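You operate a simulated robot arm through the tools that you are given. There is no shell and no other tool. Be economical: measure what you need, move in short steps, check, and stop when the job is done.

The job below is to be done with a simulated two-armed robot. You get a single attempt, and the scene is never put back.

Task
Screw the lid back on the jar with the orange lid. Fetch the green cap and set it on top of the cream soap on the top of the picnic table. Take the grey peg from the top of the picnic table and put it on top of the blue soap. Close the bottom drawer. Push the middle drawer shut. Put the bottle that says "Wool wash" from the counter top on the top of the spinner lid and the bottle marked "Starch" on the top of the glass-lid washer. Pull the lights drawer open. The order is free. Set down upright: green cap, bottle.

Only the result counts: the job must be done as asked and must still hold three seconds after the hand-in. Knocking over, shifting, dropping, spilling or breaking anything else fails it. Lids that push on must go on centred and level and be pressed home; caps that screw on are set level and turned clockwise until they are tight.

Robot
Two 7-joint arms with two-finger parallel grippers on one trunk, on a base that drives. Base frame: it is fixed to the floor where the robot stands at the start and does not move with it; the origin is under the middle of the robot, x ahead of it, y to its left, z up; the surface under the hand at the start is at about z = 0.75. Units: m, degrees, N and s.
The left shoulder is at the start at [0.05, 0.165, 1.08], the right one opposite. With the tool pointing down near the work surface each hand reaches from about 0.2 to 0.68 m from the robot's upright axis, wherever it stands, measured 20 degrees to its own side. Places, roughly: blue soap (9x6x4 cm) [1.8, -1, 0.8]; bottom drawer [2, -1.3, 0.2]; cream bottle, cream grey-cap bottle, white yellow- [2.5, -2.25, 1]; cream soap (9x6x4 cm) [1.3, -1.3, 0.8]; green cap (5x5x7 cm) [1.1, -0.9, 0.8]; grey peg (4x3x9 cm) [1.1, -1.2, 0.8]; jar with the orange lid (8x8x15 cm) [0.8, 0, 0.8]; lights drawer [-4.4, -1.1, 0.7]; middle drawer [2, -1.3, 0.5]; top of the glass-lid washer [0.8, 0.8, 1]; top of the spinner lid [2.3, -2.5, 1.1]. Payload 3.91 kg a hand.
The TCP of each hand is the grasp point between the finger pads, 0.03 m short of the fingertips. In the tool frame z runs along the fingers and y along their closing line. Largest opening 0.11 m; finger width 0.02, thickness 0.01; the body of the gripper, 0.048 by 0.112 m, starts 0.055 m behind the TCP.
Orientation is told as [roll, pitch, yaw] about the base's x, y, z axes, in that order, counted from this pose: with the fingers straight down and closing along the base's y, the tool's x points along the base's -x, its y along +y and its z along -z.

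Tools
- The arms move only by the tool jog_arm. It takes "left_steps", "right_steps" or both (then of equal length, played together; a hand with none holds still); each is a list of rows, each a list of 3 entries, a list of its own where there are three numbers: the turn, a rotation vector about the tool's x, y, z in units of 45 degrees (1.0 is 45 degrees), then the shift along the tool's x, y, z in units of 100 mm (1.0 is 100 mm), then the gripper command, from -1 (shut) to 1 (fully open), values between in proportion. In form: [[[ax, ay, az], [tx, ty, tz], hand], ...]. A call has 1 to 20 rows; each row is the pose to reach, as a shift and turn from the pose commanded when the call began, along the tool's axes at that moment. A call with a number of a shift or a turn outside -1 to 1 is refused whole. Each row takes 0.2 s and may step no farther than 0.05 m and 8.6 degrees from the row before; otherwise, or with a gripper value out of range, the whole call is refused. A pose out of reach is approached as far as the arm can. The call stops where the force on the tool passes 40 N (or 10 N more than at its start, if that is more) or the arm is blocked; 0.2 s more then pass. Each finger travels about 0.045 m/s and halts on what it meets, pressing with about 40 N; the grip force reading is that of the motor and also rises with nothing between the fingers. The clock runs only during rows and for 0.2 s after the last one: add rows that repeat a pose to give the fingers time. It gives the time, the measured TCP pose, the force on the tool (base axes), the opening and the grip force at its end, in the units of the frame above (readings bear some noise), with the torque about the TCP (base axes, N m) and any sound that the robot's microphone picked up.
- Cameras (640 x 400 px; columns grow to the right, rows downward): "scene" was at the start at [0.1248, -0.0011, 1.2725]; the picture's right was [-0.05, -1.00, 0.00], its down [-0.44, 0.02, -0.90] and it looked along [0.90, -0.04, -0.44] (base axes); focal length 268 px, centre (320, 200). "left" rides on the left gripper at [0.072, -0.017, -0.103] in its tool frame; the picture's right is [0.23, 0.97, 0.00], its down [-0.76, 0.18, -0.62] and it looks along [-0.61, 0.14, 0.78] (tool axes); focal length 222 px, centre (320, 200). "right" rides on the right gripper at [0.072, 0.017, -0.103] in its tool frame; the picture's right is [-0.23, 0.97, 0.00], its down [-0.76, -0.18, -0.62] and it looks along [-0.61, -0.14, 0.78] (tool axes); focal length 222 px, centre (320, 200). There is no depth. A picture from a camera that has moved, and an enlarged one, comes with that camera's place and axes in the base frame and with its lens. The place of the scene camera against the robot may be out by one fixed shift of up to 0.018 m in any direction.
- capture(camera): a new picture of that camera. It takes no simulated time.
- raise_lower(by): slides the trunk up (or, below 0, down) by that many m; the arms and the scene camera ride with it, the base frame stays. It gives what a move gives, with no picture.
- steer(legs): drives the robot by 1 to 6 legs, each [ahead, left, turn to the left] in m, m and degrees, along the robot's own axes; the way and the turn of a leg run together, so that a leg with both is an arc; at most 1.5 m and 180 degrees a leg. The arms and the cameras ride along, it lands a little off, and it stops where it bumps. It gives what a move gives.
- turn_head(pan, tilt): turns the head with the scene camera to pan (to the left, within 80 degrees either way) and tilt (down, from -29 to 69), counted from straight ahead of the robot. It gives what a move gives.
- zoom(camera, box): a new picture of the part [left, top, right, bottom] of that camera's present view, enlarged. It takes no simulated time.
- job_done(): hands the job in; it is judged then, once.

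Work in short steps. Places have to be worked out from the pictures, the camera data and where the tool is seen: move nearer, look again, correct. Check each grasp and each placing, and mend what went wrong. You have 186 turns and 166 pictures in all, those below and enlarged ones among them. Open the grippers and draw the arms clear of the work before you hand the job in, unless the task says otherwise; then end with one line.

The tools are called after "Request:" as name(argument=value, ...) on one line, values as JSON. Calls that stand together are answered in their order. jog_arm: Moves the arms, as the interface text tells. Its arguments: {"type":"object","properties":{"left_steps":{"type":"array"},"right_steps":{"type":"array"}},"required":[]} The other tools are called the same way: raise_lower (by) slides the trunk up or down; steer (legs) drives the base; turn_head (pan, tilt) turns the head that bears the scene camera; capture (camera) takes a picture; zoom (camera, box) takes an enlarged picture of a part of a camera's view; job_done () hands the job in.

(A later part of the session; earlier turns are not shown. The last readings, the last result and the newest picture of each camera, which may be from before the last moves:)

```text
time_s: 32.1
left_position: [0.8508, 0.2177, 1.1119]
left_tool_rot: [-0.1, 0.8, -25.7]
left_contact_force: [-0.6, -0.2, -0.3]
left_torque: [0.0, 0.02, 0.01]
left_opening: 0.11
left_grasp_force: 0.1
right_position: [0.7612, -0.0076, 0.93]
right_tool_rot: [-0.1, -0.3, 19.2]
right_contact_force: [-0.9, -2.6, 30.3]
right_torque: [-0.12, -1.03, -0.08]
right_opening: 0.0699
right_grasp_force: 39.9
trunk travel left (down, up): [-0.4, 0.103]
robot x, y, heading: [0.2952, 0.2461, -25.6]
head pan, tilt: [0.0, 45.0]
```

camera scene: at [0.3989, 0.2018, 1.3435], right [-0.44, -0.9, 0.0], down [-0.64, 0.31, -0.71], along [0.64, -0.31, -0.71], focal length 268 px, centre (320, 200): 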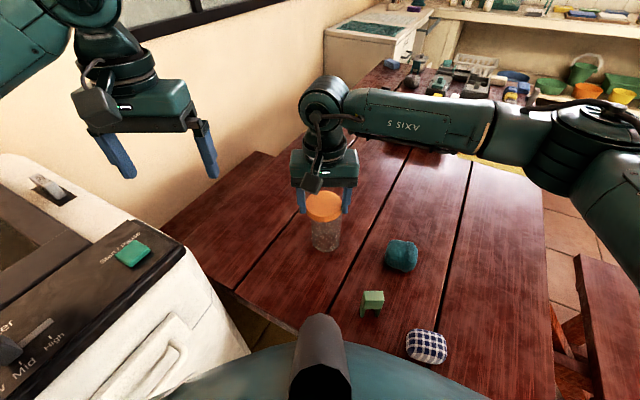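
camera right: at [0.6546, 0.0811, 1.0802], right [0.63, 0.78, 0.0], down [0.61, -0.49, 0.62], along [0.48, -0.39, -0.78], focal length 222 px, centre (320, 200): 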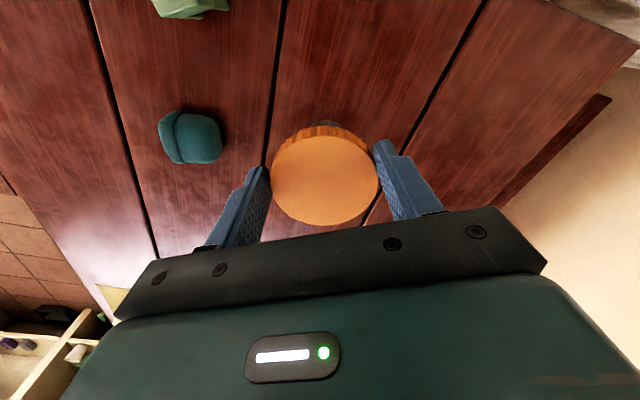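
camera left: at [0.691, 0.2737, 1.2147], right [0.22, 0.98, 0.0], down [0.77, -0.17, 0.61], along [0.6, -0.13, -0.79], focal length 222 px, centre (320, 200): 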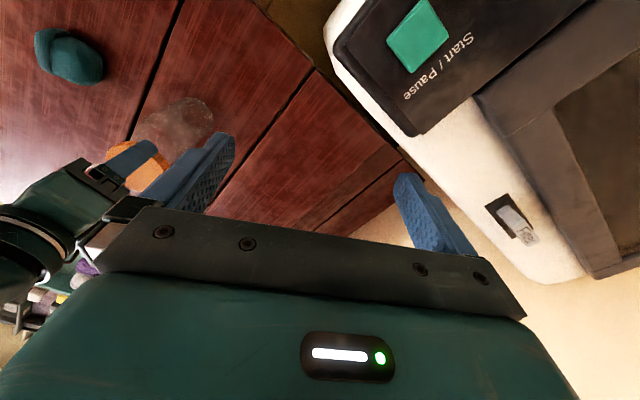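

The lid rests on the rim/thread start. I ease the pressure, then open the fingers gently to regrasp centred, and look.

Request:
jog_arm(right_steps=[[[0, 0, 0], [0, 0, -0.04], -1], [[0, 0, 0], [0, 0, -0.04], 0.3], [[0, 0, 0], [0, 0, -0.04], 0.6], [[0, 0, 0], [0, 0, -0.04], 1], [[0, 0, 0], [0, 0, -0.04], 1]])

Request:
zoom(camera="scene", box=[270, 150, 382, 260])

Request:
capture(camera="right")

Request:
zoom(camera="left", box=[40, 0, 280, 150])

```text
time_s: 33.3
left_position: [0.8528, 0.2163, 1.11]
left_tool_rot: [-0.1, 0.7, -25.5]
left_contact_force: [0.6, 0.2, -0.6]
left_torque: [0.03, 0.0, -0.02]
left_opening: 0.1098
left_grasp_force: 0.2
right_position: [0.761, -0.0083, 0.93]
right_tool_rot: [0.1, 0.2, 19.2]
right_contact_force: [0.4, 0.0, 0.5]
right_torque: [0.0, 0.01, 0.0]
right_opening: 0.11
right_grasp_force: 0.1
trunk travel left (down, up): [-0.4, 0.103]
robot x, y, heading: [0.2949, 0.2416, -25.9]
head pan, tilt: [0.0, 45.0]
```

```text
3.64 times, centred on (326, 205) of scene
camera zoom: at [0.3989, 0.202, 1.3435], right [-0.44, -0.9, 0.0], down [-0.64, 0.31, -0.71], along [0.64, -0.31, -0.71], focal length 973 px, centre (298, 182)
```

zoom: 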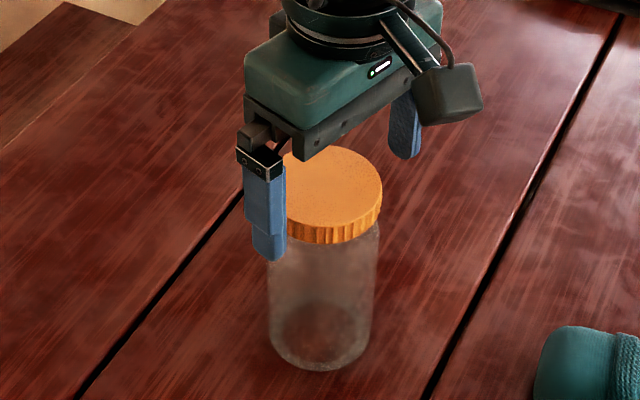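

```text
132 pictures are left
camera right: at [0.6875, -0.0178, 1.0322], right [-0.11, 0.99, 0.0], down [0.78, 0.08, 0.62], along [0.62, 0.07, -0.78], focal length 222 px, centre (320, 200)
```

right: 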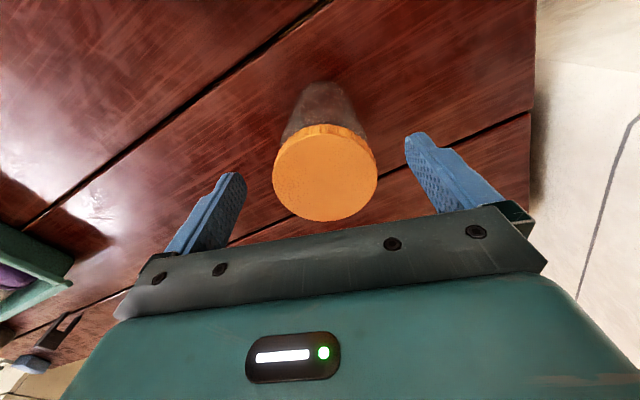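

```text
2.67 times, centred on (160, 75) of left
camera zoom: at [0.7826, 0.231, 1.2129], right [0.22, 0.98, 0.0], down [0.77, -0.17, 0.61], along [0.6, -0.13, -0.79], focal length 592 px, centre (747, 533)
```

zoom: 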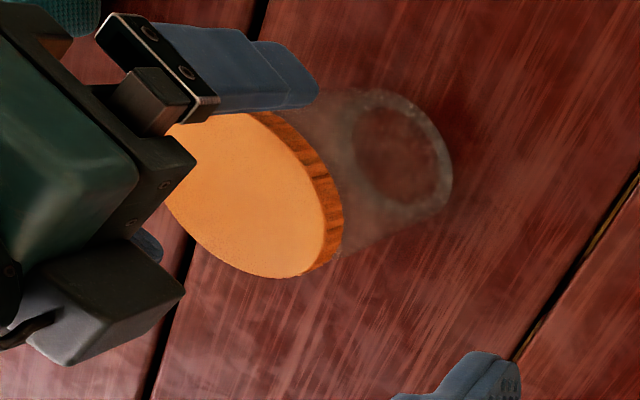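

Triangulating, the lid sits on the jar at ≈(0.774, −0.005) with its top near z 0.90, so the grip was at the tips. I recentre, go 15 mm lower, close, and turn clockwise 45°.

Request:
jog_arm(right_steps=[[[0, 0, 0], [-0.13, -0.01, 0], 1], [[0, 0, 0], [-0.13, -0.01, 0.15], 1], [[0, 0, 0], [-0.13, -0.01, 0.15], -0.3], [[0, 0, 0], [-0.13, -0.01, 0.15], -1], [[0, 0, 0], [-0.13, -0.01, 0.15], -1], [[0, 0, 0], [-0.13, -0.01, 0.15], -1]])

Request:
zoom(camera="scene", box=[270, 150, 382, 260])

Request:
capture(camera="right")

```text
time_s: 34.7
left_position: [0.8529, 0.2164, 1.109]
left_tool_rot: [-0.1, 0.8, -25.5]
left_contact_force: [0.5, 0.8, 0.3]
left_torque: [-0.02, 0.03, 0.0]
left_opening: 0.1102
left_grasp_force: 0.0
right_position: [0.775, -0.0052, 0.9137]
right_tool_rot: [0.1, 0.1, 19.2]
right_contact_force: [-0.2, 0.3, 1.2]
right_torque: [0.01, -0.04, -0.01]
right_opening: 0.0701
right_grasp_force: 40.5
trunk travel left (down, up): [-0.4, 0.103]
robot x, y, heading: [0.2921, 0.2479, -25.8]
head pan, tilt: [0.0, 45.0]
```

```text
3.64 times, centred on (326, 205) of scene
camera zoom: at [0.3988, 0.202, 1.3435], right [-0.44, -0.9, 0.0], down [-0.64, 0.31, -0.71], along [0.64, -0.31, -0.71], focal length 973 px, centre (298, 182)
```

zoom: 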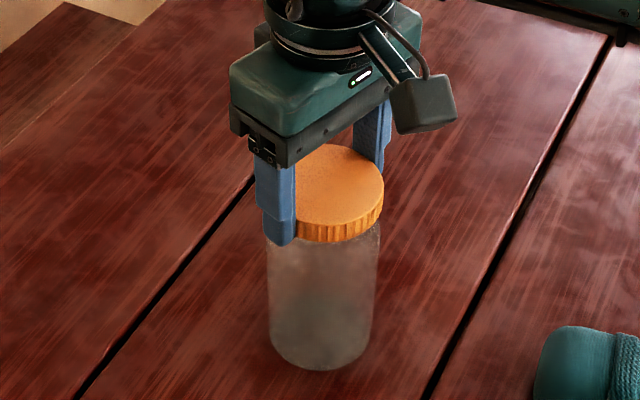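

```text
129 pictures are left
camera right: at [0.7009, -0.0143, 1.0172], right [-0.11, 0.99, 0.0], down [0.78, 0.08, 0.62], along [0.62, 0.07, -0.78], focal length 222 px, centre (320, 200)
```

right: 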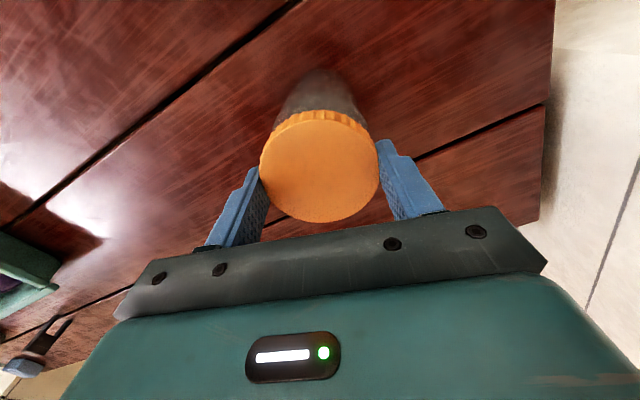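

Gripped at 0.070. I turn clockwise 45° with a slight downward press and read the torque.

Request:
jog_arm(right_steps=[[[0, 0, 0.18], [0, 0, 0.02], -1], [[0, 0, 0.36], [0, 0, 0.02], -1], [[0, 0, 0.54], [0, 0, 0.02], -1], [[0, 0, 0.72], [0, 0, 0.02], -1], [[0, 0, 0.9], [0, 0, 0.03], -1], [[0, 0, 1.0], [0, 0, 0.03], -1]])

Request:
jog_arm(right_steps=[[[0, 0, 0.18], [0, 0, 0.0], -1], [[0, 0, 0.36], [0, 0, 0.0], -1], [[0, 0, 0.54], [0, 0, 0.0], -1], [[0, 0, 0.72], [0, 0, 0.0], -1], [[0, 0, 0.9], [0, 0, 0.01], -1], [[0, 0, 1.0], [0, 0, 0.01], -1]])

Request:
zoom(camera="scene", box=[270, 150, 382, 260])

```text
time_s: 36.1
left_position: [0.8513, 0.2164, 1.1097]
left_tool_rot: [-0.2, 0.8, -25.7]
left_contact_force: [-0.5, 0.4, 0.2]
left_torque: [0.03, 0.0, -0.01]
left_opening: 0.1099
left_grasp_force: 0.1
right_position: [0.7744, -0.0041, 0.9106]
right_tool_rot: [-0.1, -0.1, -25.8]
right_contact_force: [4.1, -1.5, 11.3]
right_torque: [-0.25, -0.39, 0.02]
right_opening: 0.0698
right_grasp_force: 40.1
trunk travel left (down, up): [-0.4, 0.103]
robot x, y, heading: [0.2978, 0.2499, -25.9]
head pan, tilt: [0.0, 45.0]
```

```text
time_s: 37.5
left_position: [0.8508, 0.2167, 1.1098]
left_tool_rot: [-0.1, 0.7, -25.6]
left_contact_force: [0.2, -0.2, -0.2]
left_torque: [0.03, -0.04, 0.03]
left_opening: 0.1098
left_grasp_force: 0.1
right_position: [0.7741, -0.0053, 0.9123]
right_tool_rot: [-0.1, 0.0, -70.9]
right_contact_force: [1.1, -1.3, 16.9]
right_torque: [0.03, 0.17, -0.01]
right_opening: 0.0697
right_grasp_force: 39.7
trunk travel left (down, up): [-0.4, 0.103]
robot x, y, heading: [0.2963, 0.249, -26.0]
head pan, tilt: [0.0, 45.0]
```

```text
3.64 times, centred on (326, 205) of scene
camera zoom: at [0.3976, 0.2025, 1.3438], right [-0.44, -0.9, 0.0], down [-0.63, 0.31, -0.71], along [0.64, -0.31, -0.71], focal length 973 px, centre (298, 182)
```

zoom: 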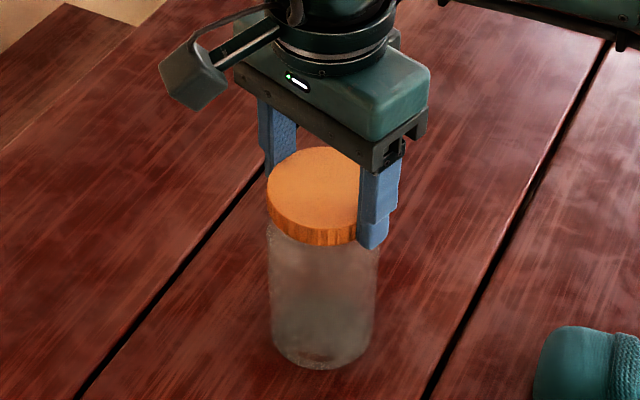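

No turning torque yet. I keep turning clockwise another 90° with light pressure.

Request:
jog_arm(right_steps=[[[0, 0, 0.18], [0, 0, 0.0], -1], [[0, 0, 0.36], [0, 0, 0.0], -1], [[0, 0, 0.54], [0, 0, 0.0], -1], [[0, 0, 0.72], [0, 0, 0.0], -1], [[0, 0, 0.9], [0, 0, 0.0], -1], [[0, 0, 1.0], [0, 0, 0.0], -1]])

Request:
jog_arm(right_steps=[[[0, 0, 0.18], [0, 0, 0.0], -1], [[0, 0, 0.36], [0, 0, 0.0], -1], [[0, 0, 0.54], [0, 0, 0.0], -1], [[0, 0, 0.72], [0, 0, 0.0], -1], [[0, 0, 0.9], [0, 0, 0.0], -1], [[0, 0, 1.0], [0, 0, 0.0], -1]])

Request:
zoom(camera="scene", box=[270, 150, 382, 260])

```text
time_s: 38.9
left_position: [0.8509, 0.2164, 1.1113]
left_tool_rot: [-0.1, 0.8, -25.5]
left_contact_force: [-0.6, 0.7, -0.2]
left_torque: [0.0, 0.01, 0.02]
left_opening: 0.11
left_grasp_force: 0.1
right_position: [0.7736, -0.0037, 0.9108]
right_tool_rot: [0.0, 0.1, -115.9]
right_contact_force: [4.0, -2.0, 17.2]
right_torque: [0.06, -0.33, -0.02]
right_opening: 0.0699
right_grasp_force: 40.5
trunk travel left (down, up): [-0.4, 0.103]
robot x, y, heading: [0.2925, 0.2423, -25.7]
head pan, tilt: [0.0, 45.0]
```

```text
time_s: 40.3
left_position: [0.8514, 0.2161, 1.11]
left_tool_rot: [-0.1, 0.8, -25.6]
left_contact_force: [0.5, -0.4, -1.0]
left_torque: [0.0, 0.0, 0.01]
left_opening: 0.1101
left_grasp_force: 0.0
right_position: [0.7732, -0.0041, 0.9097]
right_tool_rot: [0.0, -0.2, -161.0]
right_contact_force: [-0.5, -2.9, 12.6]
right_torque: [0.01, -0.09, -0.03]
right_opening: 0.07
right_grasp_force: 39.5
trunk travel left (down, up): [-0.4, 0.103]
robot x, y, heading: [0.2916, 0.2512, -25.8]
head pan, tilt: [0.0, 45.0]
```

```text
3.64 times, centred on (326, 205) of scene
camera zoom: at [0.3976, 0.2023, 1.3436], right [-0.44, -0.9, 0.0], down [-0.63, 0.31, -0.71], along [0.64, -0.31, -0.71], focal length 973 px, centre (298, 182)
```

zoom: 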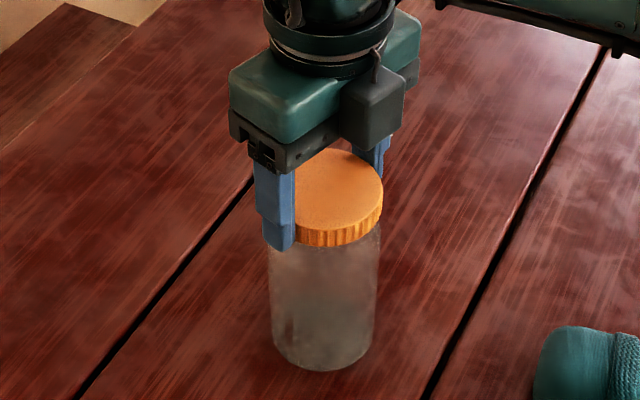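

The lid seems to be sinking slowly (≈1 mm per 90°). I try one more 45°.

Request:
jog_arm(right_steps=[[[0, 0, 0.18], [0, 0, 0.0], -1], [[0, 0, 0.36], [0, 0, 0.0], -1], [[0, 0, 0.54], [0, 0, 0.01], -1], [[0, 0, 0.72], [0, 0, 0.01], -1], [[0, 0, 0.9], [0, 0, 0.01], -1], [[0, 0, 1.0], [0, 0, 0.01], -1]])

```text
time_s: 41.7
left_position: [0.8517, 0.217, 1.1111]
left_tool_rot: [-0.1, 0.8, -25.5]
left_contact_force: [0.6, 0.5, -0.5]
left_torque: [0.01, 0.0, 0.02]
left_opening: 0.1103
left_grasp_force: 0.0
right_position: [0.7746, -0.0048, 0.9109]
right_tool_rot: [0.1, -0.2, 154.2]
right_contact_force: [-3.4, 1.0, 9.3]
right_torque: [0.22, 0.12, 0.01]
right_opening: 0.0697
right_grasp_force: 39.6
trunk travel left (down, up): [-0.4, 0.103]
robot x, y, heading: [0.2967, 0.2455, -26.0]
head pan, tilt: [0.0, 45.0]
```

Range continues. Two more 45° turns.

Request:
jog_arm(right_steps=[[[0, 0, 0.18], [0, 0, 0.0], -1], [[0, 0, 0.36], [0, 0, 0.0], -1], [[0, 0, 0.54], [0, 0, 0.01], -1], [[0, 0, 0.72], [0, 0, 0.01], -1], [[0, 0, 0.9], [0, 0, 0.01], -1], [[0, 0, 1.0], [0, 0, 0.01], -1]])

Request:
jog_arm(right_steps=[[[0, 0, 0.18], [0, 0, 0.0], -1], [[0, 0, 0.36], [0, 0, 0.0], -1], [[0, 0, 0.54], [0, 0, 0.01], -1], [[0, 0, 0.72], [0, 0, 0.01], -1], [[0, 0, 0.9], [0, 0, 0.01], -1], [[0, 0, 1.0], [0, 0, 0.01], -1]])

Request:
zoom(camera="scene", box=[270, 150, 382, 260])

```text
time_s: 43.1
left_position: [0.8514, 0.2162, 1.1102]
left_tool_rot: [-0.1, 0.7, -25.6]
left_contact_force: [-0.5, -0.6, -0.3]
left_torque: [-0.02, 0.0, 0.0]
left_opening: 0.1101
left_grasp_force: 0.1
right_position: [0.773, -0.0043, 0.9095]
right_tool_rot: [0.1, 0.0, 109.0]
right_contact_force: [-1.4, 1.1, 15.3]
right_torque: [0.01, -0.25, -0.01]
right_opening: 0.0698
right_grasp_force: 39.8
trunk travel left (down, up): [-0.4, 0.103]
robot x, y, heading: [0.2948, 0.2458, -26.0]
head pan, tilt: [0.0, 45.0]
```

```text
time_s: 44.5
left_position: [0.851, 0.2168, 1.1115]
left_tool_rot: [-0.1, 0.8, -25.5]
left_contact_force: [-0.7, -0.3, 0.1]
left_torque: [-0.02, -0.03, -0.03]
left_opening: 0.1102
left_grasp_force: 0.1
right_position: [0.7726, -0.0048, 0.9086]
right_tool_rot: [0.1, 0.1, 64.0]
right_contact_force: [3.7, -1.4, 16.4]
right_torque: [-0.19, -0.38, 0.26]
right_opening: 0.07
right_grasp_force: 40.1
trunk travel left (down, up): [-0.4, 0.103]
robot x, y, heading: [0.2952, 0.2483, -26.1]
head pan, tilt: [0.0, 45.0]
```

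```text
3.64 times, centred on (326, 205) of scene
camera zoom: at [0.3977, 0.2026, 1.3437], right [-0.44, -0.9, 0.0], down [-0.63, 0.31, -0.71], along [0.64, -0.31, -0.71], focal length 973 px, centre (298, 182)
```

zoom: 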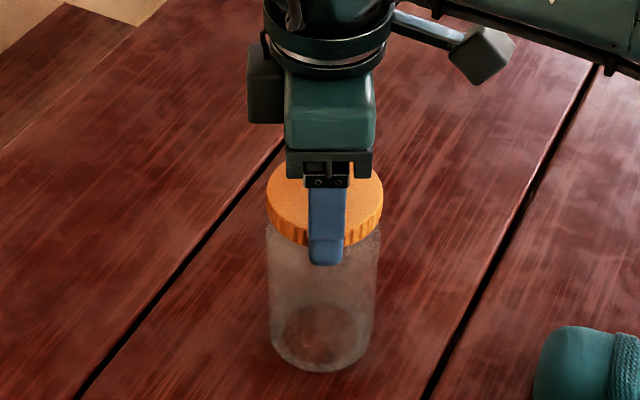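

A resisting torque of +0.26 N·m has appeared: it is tightening. I turn on a bit.

Request:
jog_arm(right_steps=[[[0, 0, 0.15], [0, 0, 0.0], -1], [[0, 0, 0.3], [0, 0, 0.0], -1], [[0, 0, 0.45], [0, 0, 0.0], -1]])

Request:
jog_arm(right_steps=[[[0, 0, 0.15], [0, 0, 0.0], -1], [[0, 0, 0.3], [0, 0, 0.0], -1], [[0, 0, 0.45], [0, 0, 0.0], -1]])

```text
time_s: 45.3
left_position: [0.8512, 0.2158, 1.1096]
left_tool_rot: [-0.1, 0.7, -25.7]
left_contact_force: [-0.1, 0.3, 0.1]
left_torque: [0.02, -0.03, 0.0]
left_opening: 0.1099
left_grasp_force: 0.0
right_position: [0.7725, -0.0037, 0.909]
right_tool_rot: [0.1, 0.0, 43.9]
right_contact_force: [0.0, 0.5, 17.3]
right_torque: [-0.02, 0.1, 0.25]
right_opening: 0.07
right_grasp_force: 40.4
trunk travel left (down, up): [-0.4, 0.103]
robot x, y, heading: [0.2951, 0.2486, -26.5]
head pan, tilt: [0.0, 45.0]
```

```text
time_s: 45.8
left_position: [0.853, 0.2163, 1.109]
left_tool_rot: [-0.1, 0.8, -25.6]
left_contact_force: [-0.2, 0.4, 0.5]
left_torque: [-0.01, 0.01, -0.02]
left_opening: 0.1101
left_grasp_force: 0.0
right_position: [0.7731, -0.0021, 0.9087]
right_tool_rot: [-0.8, 0.6, 36.0]
right_contact_force: [-5.7, 0.8, 9.3]
right_torque: [0.26, 0.72, 0.12]
right_opening: 0.0699
right_grasp_force: 40.6
trunk travel left (down, up): [-0.4, 0.103]
robot x, y, heading: [0.2928, 0.2456, -26.4]
head pan, tilt: [0.0, 45.0]
stopped in row 2 (right hand): the force on the tool passed its limit at 48 N (the readings are from after the stop); the commanded pose is now the measured one
```

Torque levelled at ~0.25 N·m and the wrist ran to its limit. I release, unwind the wrist 180°, regrip and retry with more downward press to check tightness.

Request:
jog_arm(right_steps=[[[0, 0, 0], [0, 0, 0], 0], [[0, 0, 0], [0, 0, 0], 1], [[0, 0, 0], [0, 0, 0], 1], [[0, 0, 0], [0, 0, 0], 1]])

Request:
zoom(camera="scene", box=[270, 150, 382, 260])

Request:
jog_arm(right_steps=[[[0, 0, -0.18], [0, 0, -0.4], 1], [[0, 0, -0.36], [0, 0, -0.5], 1], [[0, 0, -0.54], [0, 0, -0.5], 1], [[0, 0, -0.72], [0, 0, -0.5], 1], [[0, 0, -0.9], [0, 0, -0.5], 1], [[0, 0, -1.0], [0, 0, -0.5], 1]])

Request:
jog_arm(right_steps=[[[0, 0, -0.18], [0, 0, 0], 1], [[0, 0, -0.36], [0, 0, 0], 1], [[0, 0, -0.54], [0, 0, 0], 1], [[0, 0, -0.72], [0, 0, 0], 1], [[0, 0, -0.9], [0, 0, 0], 1], [[0, 0, -1.0], [0, 0, 0], 1]])

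Request:
jog_arm(right_steps=[[[0, 0, -0.18], [0, 0, 0], 1], [[0, 0, -0.36], [0, 0, 0], 1], [[0, 0, -0.54], [0, 0, 0], 1], [[0, 0, -0.72], [0, 0, 0], 1], [[0, 0, -0.9], [0, 0, 0], 1], [[0, 0, -1.0], [0, 0, 0], 1]])

Request:
jog_arm(right_steps=[[[0, 0, -0.18], [0, 0, 0], 1], [[0, 0, -0.36], [0, 0, 0], 1], [[0, 0, -0.54], [0, 0, 0], 1], [[0, 0, -0.72], [0, 0, 0], 1], [[0, 0, -0.9], [0, 0, 0], 1], [[0, 0, -1.0], [0, 0, 0], 1]])

Request:
capture(camera="right")

Request:
zoom(camera="left", box=[40, 0, 280, 150])

```text
time_s: 46.8
left_position: [0.8533, 0.2166, 1.1097]
left_tool_rot: [-0.1, 0.9, -25.6]
left_contact_force: [0.3, -0.5, -0.5]
left_torque: [0.0, -0.01, 0.0]
left_opening: 0.11
left_grasp_force: 0.1
right_position: [0.7726, -0.0036, 0.9063]
right_tool_rot: [-0.9, 0.6, 36.0]
right_contact_force: [0.1, 0.6, -0.1]
right_torque: [-0.01, -0.02, -0.02]
right_opening: 0.1099
right_grasp_force: 0.1
trunk travel left (down, up): [-0.4, 0.103]
robot x, y, heading: [0.2942, 0.2453, -26.1]
head pan, tilt: [0.0, 45.0]
```

```text
3.64 times, centred on (326, 205) of scene
camera zoom: at [0.3987, 0.202, 1.3435], right [-0.44, -0.9, 0.0], down [-0.64, 0.31, -0.71], along [0.64, -0.31, -0.71], focal length 973 px, centre (298, 182)
```

zoom: 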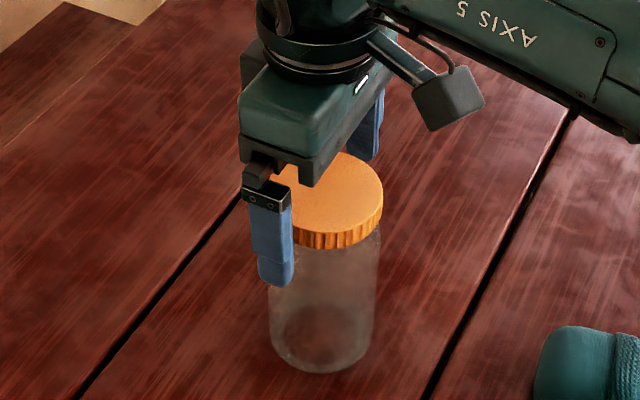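

```text
time_s: 48.2
left_position: [0.8527, 0.2155, 1.1095]
left_tool_rot: [-0.2, 0.8, -25.6]
left_contact_force: [0.1, 0.1, 0.0]
left_torque: [0.0, 0.0, 0.05]
left_opening: 0.1101
left_grasp_force: 0.1
right_position: [0.7748, -0.0021, 0.9584]
right_tool_rot: [-0.1, 1.1, 81.2]
right_contact_force: [-0.1, -0.2, 0.4]
right_torque: [0.02, -0.02, 0.01]
right_opening: 0.1101
right_grasp_force: 0.1
trunk travel left (down, up): [-0.4, 0.103]
robot x, y, heading: [0.2951, 0.2466, -26.1]
head pan, tilt: [0.0, 45.0]
```

```text
time_s: 49.6
left_position: [0.852, 0.2164, 1.1092]
left_tool_rot: [0.0, 0.8, -25.6]
left_contact_force: [-0.8, 0.1, -0.7]
left_torque: [0.03, -0.01, -0.01]
left_opening: 0.11
left_grasp_force: 0.0
right_position: [0.7742, -0.0016, 0.957]
right_tool_rot: [0.7, 0.8, 126.2]
right_contact_force: [0.5, -0.3, -0.5]
right_torque: [-0.03, 0.02, 0.01]
right_opening: 0.11
right_grasp_force: 0.1
trunk travel left (down, up): [-0.4, 0.103]
robot x, y, heading: [0.294, 0.2438, -26.1]
head pan, tilt: [0.0, 45.0]
```

```text
time_s: 51.0
left_position: [0.8509, 0.2161, 1.11]
left_tool_rot: [-0.1, 0.8, -25.6]
left_contact_force: [0.1, -0.8, -0.4]
left_torque: [0.0, 0.01, 0.0]
left_opening: 0.1099
left_grasp_force: 0.1
right_position: [0.7734, -0.0011, 0.9561]
right_tool_rot: [1.1, 0.1, 171.2]
right_contact_force: [0.8, 0.8, -0.1]
right_torque: [0.0, -0.03, 0.02]
right_opening: 0.1101
right_grasp_force: 0.1
trunk travel left (down, up): [-0.4, 0.103]
robot x, y, heading: [0.2983, 0.2465, -25.9]
head pan, tilt: [0.0, 45.0]
```

```text
time_s: 52.4
left_position: [0.8519, 0.2153, 1.1095]
left_tool_rot: [0.0, 0.7, -25.5]
left_contact_force: [0.8, 0.3, -0.5]
left_torque: [0.02, -0.02, -0.01]
left_opening: 0.1099
left_grasp_force: 0.1
right_position: [0.7732, -0.0006, 0.9579]
right_tool_rot: [0.9, -0.7, -143.9]
right_contact_force: [-0.4, 0.2, -0.3]
right_torque: [0.0, 0.01, 0.0]
right_opening: 0.1101
right_grasp_force: 0.1
trunk travel left (down, up): [-0.4, 0.103]
robot x, y, heading: [0.2956, 0.2487, -25.9]
head pan, tilt: [0.0, 45.0]
```

```text
124 pictures are left
camera right: at [0.8418, 0.0287, 1.0603], right [0.39, -0.92, 0.02], down [-0.72, -0.29, 0.63], along [-0.57, -0.26, -0.78], focal length 222 px, centre (320, 200)
```

right: 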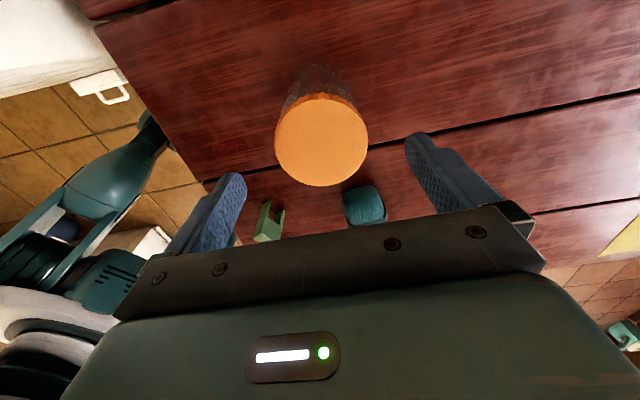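

```text
2.67 times, centred on (160, 75) of left
camera zoom: at [0.7825, 0.2309, 1.2129], right [0.22, 0.98, 0.0], down [0.77, -0.17, 0.61], along [0.6, -0.13, -0.79], focal length 592 px, centre (747, 533)
```

zoom: 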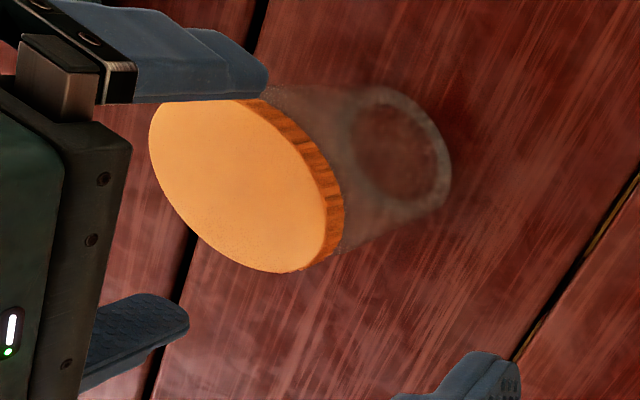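

The lid looks seated and level. I lower, grip again, press a little harder and turn clockwise 45° to test tightness.

Request:
jog_arm(right_steps=[[[0, 0, 0], [0, 0, 0.3], 1], [[0, 0, 0], [0, 0, 0.5], 1], [[0, 0, 0], [0, 0, 0.5], 0], [[0, 0, 0], [0, 0, 0.5], -1], [[0, 0, 0], [0, 0, 0.5], -1], [[0, 0, 0], [0, 0, 0.5], -1]])

Request:
jog_arm(right_steps=[[[0, 0, 0], [0, 0, 0.03], -1], [[0, 0, 0], [0, 0, 0.05], -1]])

Request:
jog_arm(right_steps=[[[0, 0, 0.12], [0, 0, 0.0], -1], [[0, 0, 0.24], [0, 0, 0.0], -1], [[0, 0, 0.36], [0, 0, 0.0], -1]])

Request:
jog_arm(right_steps=[[[0, 0, 0.12], [0, 0, 0.0], -1], [[0, 0, 0.24], [0, 0, 0.0], -1], [[0, 0, 0.36], [0, 0, 0.0], -1]])

Request:
zoom(camera="scene", box=[270, 150, 382, 260])

```text
time_s: 53.8
left_position: [0.8532, 0.2156, 1.1099]
left_tool_rot: [-0.1, 0.9, -25.6]
left_contact_force: [0.1, -0.9, 0.2]
left_torque: [0.01, -0.02, -0.01]
left_opening: 0.1099
left_grasp_force: 0.0
right_position: [0.7747, -0.0012, 0.9058]
right_tool_rot: [0.8, -0.6, -144.0]
right_contact_force: [-0.2, 0.5, -0.4]
right_torque: [0.01, 0.04, -0.01]
right_opening: 0.0702
right_grasp_force: 39.8
trunk travel left (down, up): [-0.4, 0.103]
robot x, y, heading: [0.2992, 0.2481, -25.9]
head pan, tilt: [0.0, 45.0]
```

```text
time_s: 54.4
left_position: [0.8505, 0.2171, 1.1112]
left_tool_rot: [-0.1, 0.6, -25.7]
left_contact_force: [-0.8, 0.2, 0.5]
left_torque: [0.02, 0.01, 0.04]
left_opening: 0.1101
left_grasp_force: 0.0
right_position: [0.7741, -0.0013, 0.9061]
right_tool_rot: [1.1, -0.5, -144.0]
right_contact_force: [0.7, 0.4, 22.7]
right_torque: [-0.06, 0.46, 0.02]
right_opening: 0.0701
right_grasp_force: 40.5
trunk travel left (down, up): [-0.4, 0.103]
robot x, y, heading: [0.2977, 0.2461, -26.2]
head pan, tilt: [0.0, 45.0]
```

```text
time_s: 55.2
left_position: [0.8501, 0.2181, 1.1113]
left_tool_rot: [-0.1, 0.7, -25.7]
left_contact_force: [-0.6, 0.5, -0.2]
left_torque: [-0.01, 0.01, -0.01]
left_opening: 0.1099
left_grasp_force: 0.0
right_position: [0.7725, -0.0025, 0.9049]
right_tool_rot: [1.1, -0.2, -160.4]
right_contact_force: [-6.1, -2.3, 29.1]
right_torque: [-0.06, 1.02, 0.3]
right_opening: 0.0704
right_grasp_force: 40.2
trunk travel left (down, up): [-0.4, 0.103]
robot x, y, heading: [0.2955, 0.2514, -26.1]
head pan, tilt: [0.0, 45.0]
```

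```text
time_s: 56.0
left_position: [0.8491, 0.2169, 1.111]
left_tool_rot: [-0.1, 0.6, -25.6]
left_contact_force: [-0.3, -0.1, -0.4]
left_torque: [0.02, 0.01, -0.01]
left_opening: 0.1102
left_grasp_force: 0.1
right_position: [0.772, -0.0026, 0.9042]
right_tool_rot: [1.2, 0.2, -176.5]
right_contact_force: [-6.1, -2.0, 29.8]
right_torque: [0.19, 0.86, 0.28]
right_opening: 0.07
right_grasp_force: 40.2
trunk travel left (down, up): [-0.4, 0.103]
robot x, y, heading: [0.2984, 0.2469, -25.9]
head pan, tilt: [0.0, 45.0]
```

```text
3.64 times, centred on (326, 205) of scene
camera zoom: at [0.396, 0.2031, 1.3439], right [-0.44, -0.9, 0.0], down [-0.63, 0.31, -0.71], along [0.64, -0.31, -0.7], focal length 973 px, centre (298, 182)
```

zoom: 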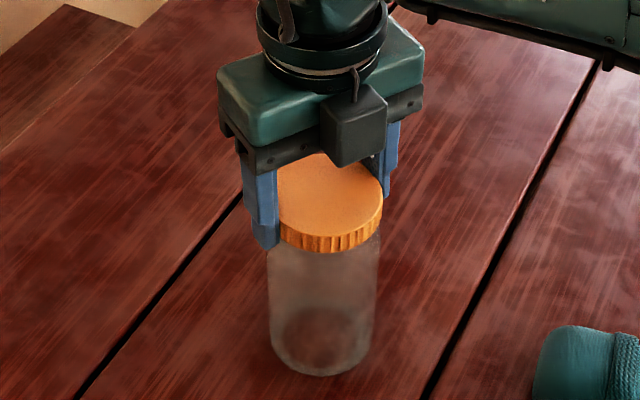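

Torque is steady at ~0.28 regardless of pressing, so the thread may still be running. I continue turning.

Request:
jog_arm(right_steps=[[[0, 0, 0.18], [0, 0, -0.01], -1], [[0, 0, 0.36], [0, 0, -0.01], -1], [[0, 0, 0.54], [0, 0, -0.01], -1], [[0, 0, 0.72], [0, 0, -0.01], -1], [[0, 0, 0.9], [0, 0, -0.01], -1], [[0, 0, 1.0], [0, 0, -0.01], -1]])

Request:
jog_arm(right_steps=[[[0, 0, 0.18], [0, 0, 0], -1], [[0, 0, 0.36], [0, 0, 0], -1], [[0, 0, 0.54], [0, 0, 0], -1], [[0, 0, 0.72], [0, 0, 0], -1], [[0, 0, 0.9], [0, 0, 0], -1], [[0, 0, 1.0], [0, 0, 0], -1]])

Request:
zoom(camera="scene", box=[270, 150, 382, 260])

```text
time_s: 57.4
left_position: [0.85, 0.2175, 1.1109]
left_tool_rot: [-0.1, 0.8, -25.7]
left_contact_force: [-0.5, 0.6, 0.0]
left_torque: [0.04, 0.02, 0.0]
left_opening: 0.1101
left_grasp_force: 0.1
right_position: [0.7723, -0.0022, 0.9039]
right_tool_rot: [0.8, 0.8, 138.4]
right_contact_force: [-6.8, -1.5, 23.0]
right_torque: [0.14, 0.98, 0.27]
right_opening: 0.0699
right_grasp_force: 40.0
trunk travel left (down, up): [-0.4, 0.103]
robot x, y, heading: [0.2953, 0.2507, -26.1]
head pan, tilt: [0.0, 45.0]
```

```text
time_s: 58.8
left_position: [0.8501, 0.2174, 1.1105]
left_tool_rot: [0.0, 0.8, -25.5]
left_contact_force: [0.1, 0.4, -0.7]
left_torque: [-0.01, 0.0, 0.02]
left_opening: 0.1098
left_grasp_force: 0.0
right_position: [0.7709, -0.0019, 0.9049]
right_tool_rot: [0.0, 1.2, 93.5]
right_contact_force: [-4.8, -5.9, 20.0]
right_torque: [-0.36, 1.21, 0.24]
right_opening: 0.0701
right_grasp_force: 39.6
trunk travel left (down, up): [-0.4, 0.103]
robot x, y, heading: [0.2956, 0.2459, -26.0]
head pan, tilt: [0.0, 45.0]
```

```text
3.64 times, centred on (326, 205) of scene
camera zoom: at [0.3968, 0.2023, 1.3438], right [-0.44, -0.9, 0.0], down [-0.63, 0.31, -0.71], along [0.64, -0.31, -0.71], focal length 973 px, centre (298, 182)
```

zoom: 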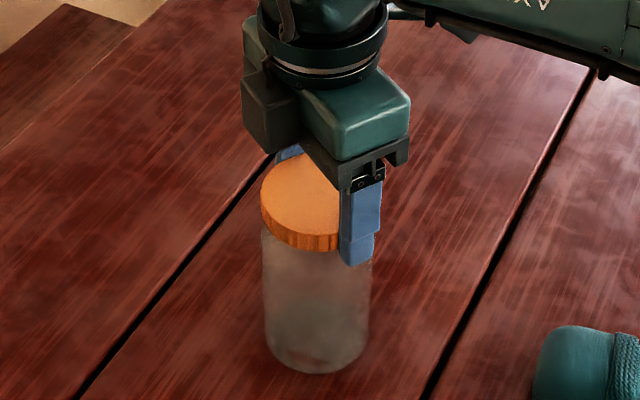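

The jar itself now turns with the lid (slid a few mm), so the thread is at its stop: tight. I ease off, release, rise and check.

Request:
jog_arm(right_steps=[[[0, 0, 0], [0, 0, -0.06], -1], [[0, 0, 0], [0, 0, -0.06], 0], [[0, 0, 0], [0, 0, -0.06], 1], [[0, 0, 0], [0, 0, -0.06], 1], [[0, 0, 0], [0, 0, -0.06], 1], [[0, 0, 0], [0, 0, -0.4], 1], [[0, 0, 0], [0, 0, -0.8], 1], [[0, 0, 0], [0, 0, -1.0], 1]])

Request:
jog_arm(right_steps=[[[0, 0, -0.18], [0, 0, -0.4], 1], [[0, 0, -0.36], [0, 0, -0.8], 1], [[0, 0, -0.54], [0, 0, -1.0], 1], [[0, 0, -0.72], [0, 0, -1], 1], [[0, 0, -0.9], [0, 0, -1], 1], [[0, 0, -1.0], [0, 0, -1], 1]])

Request:
zoom(camera="scene", box=[270, 150, 382, 260])

Request:
zoom(camera="left", box=[40, 0, 280, 150])

```text
time_s: 60.6
left_position: [0.8523, 0.2159, 1.1095]
left_tool_rot: [0.0, 0.8, -25.7]
left_contact_force: [0.1, -0.2, -0.2]
left_torque: [0.02, -0.01, 0.0]
left_opening: 0.1098
left_grasp_force: 0.2
right_position: [0.7747, -0.0008, 1.0041]
right_tool_rot: [0.1, 1.1, 93.7]
right_contact_force: [0.1, -0.4, 0.4]
right_torque: [-0.02, 0.0, 0.01]
right_opening: 0.11
right_grasp_force: 0.0
trunk travel left (down, up): [-0.4, 0.103]
robot x, y, heading: [0.2944, 0.2494, -26.1]
head pan, tilt: [0.0, 45.0]
```

```text
time_s: 62.0
left_position: [0.8531, 0.2173, 1.1101]
left_tool_rot: [-0.1, 0.8, -25.6]
left_contact_force: [0.1, 0.4, 0.6]
left_torque: [0.0, 0.0, -0.02]
left_opening: 0.11
left_grasp_force: 0.0
right_position: [0.7744, 0.0017, 1.1042]
right_tool_rot: [0.8, 0.8, 138.8]
right_contact_force: [0.1, -0.7, -0.6]
right_torque: [0.03, 0.0, 0.0]
right_opening: 0.11
right_grasp_force: 0.1
trunk travel left (down, up): [-0.4, 0.103]
robot x, y, heading: [0.2964, 0.2479, -26.0]
head pan, tilt: [0.0, 45.0]
```

```text
3.64 times, centred on (326, 205) of scene
camera zoom: at [0.3988, 0.202, 1.3435], right [-0.44, -0.9, 0.0], down [-0.64, 0.31, -0.71], along [0.64, -0.31, -0.71], focal length 973 px, centre (298, 182)
```

zoom: 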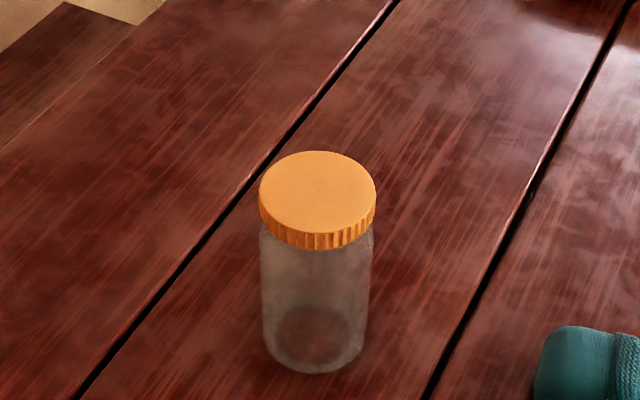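

```text
2.67 times, centred on (160, 75) of left
camera zoom: at [0.7825, 0.2309, 1.2129], right [0.22, 0.98, 0.0], down [0.77, -0.17, 0.61], along [0.6, -0.13, -0.79], focal length 592 px, centre (747, 533)
```

zoom: 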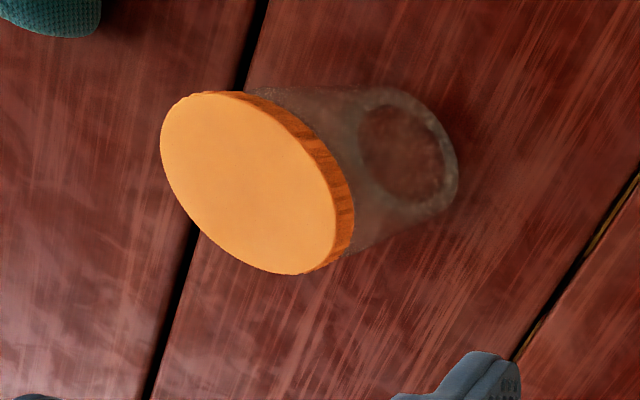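

The lid is on, level and tight. I unwind the right wrist while I move its hand up and away, then look to the right side for the way to the other end.

Request:
jog_arm(right_steps=[[[0, 0, -0.18], [0, 0, 0], 1], [[0, 0, -0.36], [0, 0, 0], 1], [[0, 0, -0.54], [0, 0, 0], 1], [[0, 0, -0.72], [0, 0, 0], 1], [[0, 0, -0.9], [0, 0, 0], 1], [[0, 0, -1.0], [0, 0, 0], 1]])

Request:
jog_arm(right_steps=[[[0, 0, -0.18], [0, 0, 0], 1], [[0, 0, -0.36], [0, 0, 0], 1], [[0, 0, -0.54], [0, 0, 0], 1], [[0, 0, -0.72], [0, 0, 0], 1], [[0, 0, -0.9], [0, 0, 0], 1], [[0, 0, -1.0], [0, 0, 0], 1]])

Request:
jog_arm(right_steps=[[[0, 0, -0.18], [0, 0, 0], 1], [[0, 0, -0.36], [0, 0, 0], 1], [[0, 0, -0.54], [0, 0, 0], 1], [[0, 0, -0.72], [0, 0, 0], 1], [[0, 0, -0.9], [0, 0, 0], 1], [[0, 0, -1.0], [0, 0, 0], 1]])

Request:
jog_arm(right_steps=[[[0, 0, -0.18], [0, 0, 0], 1], [[0, 0, -0.36], [0, 0, 0], 1], [[0, 0, -0.54], [0, 0, 0], 1], [[0, 0, -0.66], [0, 0, 0], 1]])

Request:
jog_arm(right_steps=[[[0, 0, 0], [0.4, -0.1, 0], 1], [[0, 0, 0], [0.7, -0.4, 0], 1], [[0, 0, 0], [1.0, -0.7, 0], 1]])

Request:
jog_arm(left_steps=[[[0, 0, 0], [0.4, 0, 0], 1], [[0, 0, 0], [0.8, 0, 0], 1], [[0, 0, 0], [1.0, 0, 0], 1]], right_steps=[[[0, 0, 0], [0.2, -0.4, 0], 1], [[0, 0, 0], [0.4, -0.7, 0], 1], [[0, 0, 0], [0.5, -1.0, 0], 1]])

Request:
turn_head(pan=-40, tilt=30)

Request:
capture(camera="scene")

```text
time_s: 63.4
left_position: [0.8521, 0.2162, 1.1103]
left_tool_rot: [-0.1, 0.8, -25.5]
left_contact_force: [-0.3, -0.1, -0.4]
left_torque: [-0.05, 0.0, -0.01]
left_opening: 0.1101
left_grasp_force: 0.1
right_position: [0.7734, 0.0019, 1.1035]
right_tool_rot: [1.0, -0.1, -176.2]
right_contact_force: [-0.2, -0.2, 0.2]
right_torque: [0.0, -0.01, -0.03]
right_opening: 0.1104
right_grasp_force: 0.1
trunk travel left (down, up): [-0.4, 0.103]
robot x, y, heading: [0.2954, 0.2469, -26.2]
head pan, tilt: [0.0, 45.0]
```

```text
time_s: 64.8
left_position: [0.8525, 0.2163, 1.1101]
left_tool_rot: [-0.1, 0.7, -25.5]
left_contact_force: [0.6, 0.9, 0.2]
left_torque: [-0.02, -0.01, -0.03]
left_opening: 0.1102
left_grasp_force: 0.1
right_position: [0.7737, 0.0011, 1.1042]
right_tool_rot: [0.7, -0.9, -131.3]
right_contact_force: [0.0, 0.6, 0.3]
right_torque: [0.0, 0.02, 0.0]
right_opening: 0.11
right_grasp_force: 0.0
trunk travel left (down, up): [-0.4, 0.103]
robot x, y, heading: [0.2964, 0.2477, -26.1]
head pan, tilt: [0.0, 45.0]
```

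```text
time_s: 66.2
left_position: [0.8525, 0.2179, 1.1103]
left_tool_rot: [-0.1, 0.8, -25.6]
left_contact_force: [-0.4, 0.5, -0.5]
left_torque: [-0.01, -0.01, 0.01]
left_opening: 0.1098
left_grasp_force: 0.0
right_position: [0.7729, 0.0019, 1.1023]
right_tool_rot: [-0.1, -1.1, -86.2]
right_contact_force: [-0.4, 0.1, -0.7]
right_torque: [0.04, 0.02, 0.0]
right_opening: 0.1102
right_grasp_force: 0.1
trunk travel left (down, up): [-0.4, 0.103]
robot x, y, heading: [0.2957, 0.2476, -26.0]
head pan, tilt: [0.0, 45.0]
```

```text
time_s: 67.2
left_position: [0.8528, 0.2159, 1.1091]
left_tool_rot: [-0.1, 0.8, -25.7]
left_contact_force: [-0.2, -0.3, -0.2]
left_torque: [-0.02, -0.01, -0.02]
left_opening: 0.1099
left_grasp_force: 0.1
right_position: [0.7736, 0.0023, 1.1029]
right_tool_rot: [-0.7, -0.9, -56.6]
right_contact_force: [0.2, 0.0, 0.1]
right_torque: [0.01, -0.01, 0.02]
right_opening: 0.11
right_grasp_force: 0.0
trunk travel left (down, up): [-0.4, 0.103]
robot x, y, heading: [0.2955, 0.2458, -25.8]
head pan, tilt: [0.0, 45.0]
```

```text
time_s: 68.0
left_position: [0.8512, 0.216, 1.1109]
left_tool_rot: [-0.1, 0.8, -25.6]
left_contact_force: [-0.4, -0.3, -0.3]
left_torque: [0.0, -0.07, -0.03]
left_opening: 0.1098
left_grasp_force: 0.0
right_position: [0.6595, 0.0455, 1.1064]
right_tool_rot: [-0.6, -0.9, -56.7]
right_contact_force: [-0.4, 0.1, 0.5]
right_torque: [-0.01, -0.02, 0.0]
right_opening: 0.11
right_grasp_force: 0.0
trunk travel left (down, up): [-0.4, 0.103]
robot x, y, heading: [0.2948, 0.2438, -26.0]
head pan, tilt: [0.0, 45.0]
```

```text
time_s: 68.8
left_position: [0.7605, 0.2613, 1.1124]
left_tool_rot: [0.0, 0.8, -25.6]
left_contact_force: [-0.1, 0.8, 0.2]
left_torque: [-0.01, 0.0, 0.01]
left_opening: 0.1099
left_grasp_force: 0.2
right_position: [0.549, 0.0337, 1.1032]
right_tool_rot: [-0.6, -0.9, -56.8]
right_contact_force: [-1.1, 0.6, -0.7]
right_torque: [0.0, -0.01, 0.03]
right_opening: 0.1098
right_grasp_force: 0.0
trunk travel left (down, up): [-0.4, 0.103]
robot x, y, heading: [0.2954, 0.2468, -26.1]
head pan, tilt: [0.0, 45.0]
```

```text
time_s: 69.9
left_position: [0.7622, 0.2606, 1.1119]
left_tool_rot: [-0.1, 0.7, -25.6]
left_contact_force: [-0.6, -0.7, -0.1]
left_torque: [0.01, -0.02, -0.01]
left_opening: 0.1098
left_grasp_force: 0.1
right_position: [0.55, 0.034, 1.1024]
right_tool_rot: [-0.6, -0.9, -56.8]
right_contact_force: [-0.1, -0.3, -0.1]
right_torque: [-0.02, 0.01, 0.0]
right_opening: 0.1099
right_grasp_force: 0.1
trunk travel left (down, up): [-0.4, 0.103]
robot x, y, heading: [0.2967, 0.2484, -26.0]
head pan, tilt: [-40.0, 30.0]
```

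```text
118 pictures are left
camera scene: at [0.3626, 0.155, 1.3661], right [-0.91, -0.41, 0.0], down [-0.2, 0.46, -0.87], along [0.35, -0.79, -0.5], focal length 268 px, centre (320, 200)
```

scene: 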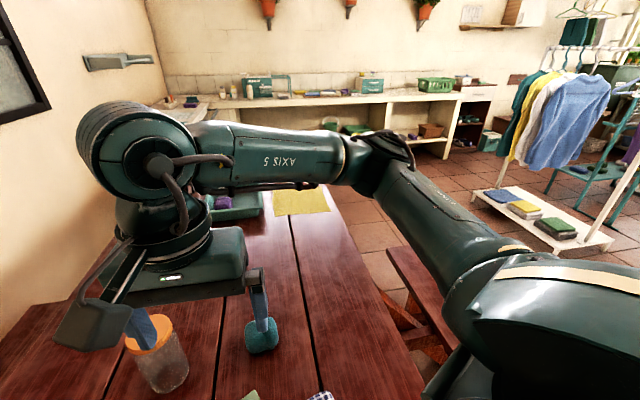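

The bench ends near (0.49, −0.95), so beyond it the right side of the table is free. I drive back the way I came and look down to the right for the bench's near end.

Request:
steer(legs=[[-0.227, -0.333, 0], [-0.3, -0.05, 0]])

Request:
turn_head(pan=-75, tilt=45)

Request:
capture(camera="scene")

Request:
turn_head(pan=-25, tilt=35)

Request:
capture(camera="scene")

```text
time_s: 75.0
left_position: [0.1231, 0.1589, 1.1123]
left_tool_rot: [-0.1, 0.7, -25.5]
left_contact_force: [0.0, -0.5, 0.8]
left_torque: [0.01, -0.02, -0.04]
left_opening: 0.1101
left_grasp_force: 0.2
right_position: [-0.0882, -0.0681, 1.1035]
right_tool_rot: [-0.5, -0.9, -56.7]
right_contact_force: [-1.0, -0.7, -0.2]
right_torque: [0.02, -0.02, 0.0]
right_opening: 0.1099
right_grasp_force: 0.0
trunk travel left (down, up): [-0.4, 0.103]
robot x, y, heading: [-0.3429, 0.145, -25.9]
head pan, tilt: [-40.0, 30.0]
```

```text
time_s: 76.0
left_position: [0.1226, 0.1587, 1.1116]
left_tool_rot: [-0.2, 0.8, -25.4]
left_contact_force: [0.8, -1.0, 0.1]
left_torque: [0.0, -0.03, 0.0]
left_opening: 0.1098
left_grasp_force: 0.0
right_position: [-0.0881, -0.0685, 1.103]
right_tool_rot: [-0.7, -0.9, -56.6]
right_contact_force: [-0.5, 1.2, -0.9]
right_torque: [-0.02, -0.01, 0.0]
right_opening: 0.1098
right_grasp_force: 0.0
trunk travel left (down, up): [-0.4, 0.103]
robot x, y, heading: [-0.343, 0.1447, -25.9]
head pan, tilt: [-75.0, 45.0]
```

```text
117 pictures are left
camera scene: at [-0.3273, 0.0544, 1.3436], right [-0.98, 0.19, 0.0], down [0.13, 0.69, -0.71], along [-0.13, -0.69, -0.71], focal length 268 px, centre (320, 200)
```

scene: 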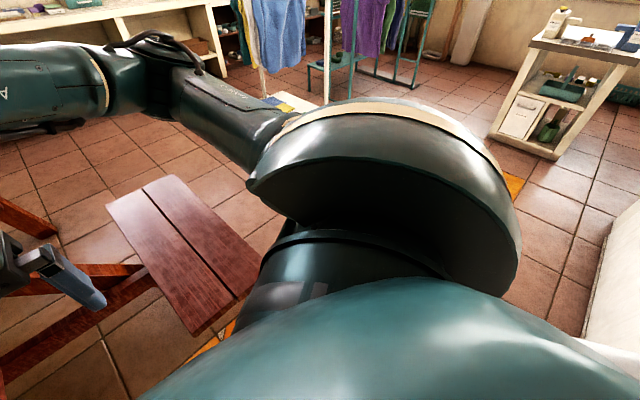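

```text
time_s: 77.2
left_position: [0.1224, 0.1591, 1.1119]
left_tool_rot: [-0.1, 0.7, -25.6]
left_contact_force: [-0.5, 0.7, 0.3]
left_torque: [-0.01, 0.01, 0.03]
left_opening: 0.1099
left_grasp_force: 0.0
right_position: [-0.0872, -0.0689, 1.1036]
right_tool_rot: [-0.6, -0.9, -56.6]
right_contact_force: [1.2, 0.3, -0.5]
right_torque: [-0.01, 0.01, 0.0]
right_opening: 0.1098
right_grasp_force: 0.1
trunk travel left (down, up): [-0.4, 0.103]
robot x, y, heading: [-0.3416, 0.144, -25.7]
head pan, tilt: [-25.0, 35.0]
```

```text
116 pictures are left
camera scene: at [-0.2566, 0.066, 1.3583], right [-0.78, -0.63, 0.0], down [-0.36, 0.45, -0.82], along [0.52, -0.64, -0.57], focal length 268 px, centre (320, 200)
```

scene: 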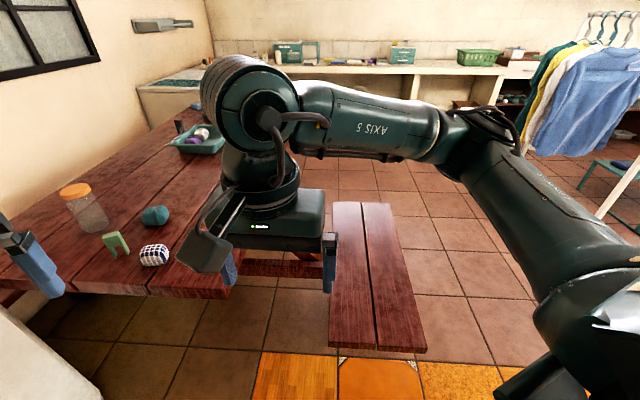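

Bench corners: (−0.01,−0.31), (−0.22,−0.52), (0.23,−1.14), (0.48,−0.97). I drive around its outer side with clearance to reach the free stretch of the table's right edge.

Request:
steer(legs=[[0.0935, -0.6725, 0], [0.533, -0.409, 0], [0.669, -0.231, 0]])

Request:
turn_head(pan=45, tilt=30)

Request:
capture(camera="scene")

```text
time_s: 84.9
left_position: [-0.0828, -0.5475, 1.1112]
left_tool_rot: [0.0, 0.8, -25.7]
left_contact_force: [-0.3, -0.8, 0.0]
left_torque: [-0.04, 0.0, -0.01]
left_opening: 0.1098
left_grasp_force: 0.1
right_position: [-0.2954, -0.7737, 1.1024]
right_tool_rot: [-0.7, -0.8, -56.8]
right_contact_force: [0.6, -0.2, -0.1]
right_torque: [0.02, 0.01, 0.01]
right_opening: 0.1099
right_grasp_force: 0.0
trunk travel left (down, up): [-0.4, 0.103]
robot x, y, heading: [-0.5464, -0.562, -26.2]
head pan, tilt: [-25.0, 35.0]
stopped in leg 2: the robot was blocked; the commanded pose is now the measured one
```

```text
time_s: 86.3
left_position: [-0.0836, -0.5471, 1.1121]
left_tool_rot: [-0.1, 0.8, -25.6]
left_contact_force: [0.2, 0.4, -1.3]
left_torque: [-0.01, -0.02, 0.01]
left_opening: 0.11
left_grasp_force: 0.1
right_position: [-0.2945, -0.7743, 1.1025]
right_tool_rot: [-0.7, -0.9, -56.8]
right_contact_force: [0.7, -0.8, 0.3]
right_torque: [0.02, -0.01, 0.0]
right_opening: 0.11
right_grasp_force: 0.0
trunk travel left (down, up): [-0.4, 0.103]
robot x, y, heading: [-0.5518, -0.5629, -26.2]
head pan, tilt: [45.0, 30.0]
```

```text
115 pictures are left
camera scene: at [-0.4335, -0.5415, 1.3661], right [0.32, -0.95, 0.0], down [-0.47, -0.16, -0.87], along [0.82, 0.28, -0.5], focal length 268 px, centre (320, 200)
```

scene: 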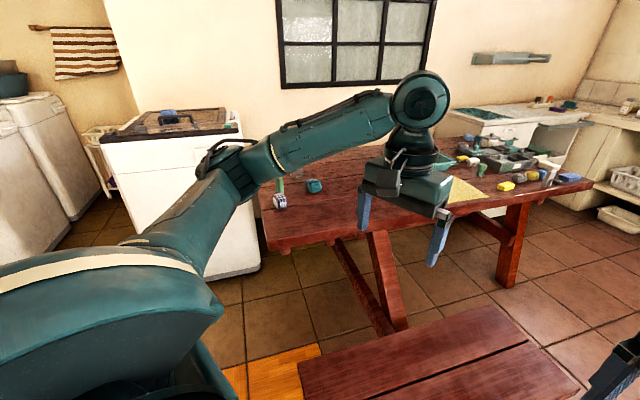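

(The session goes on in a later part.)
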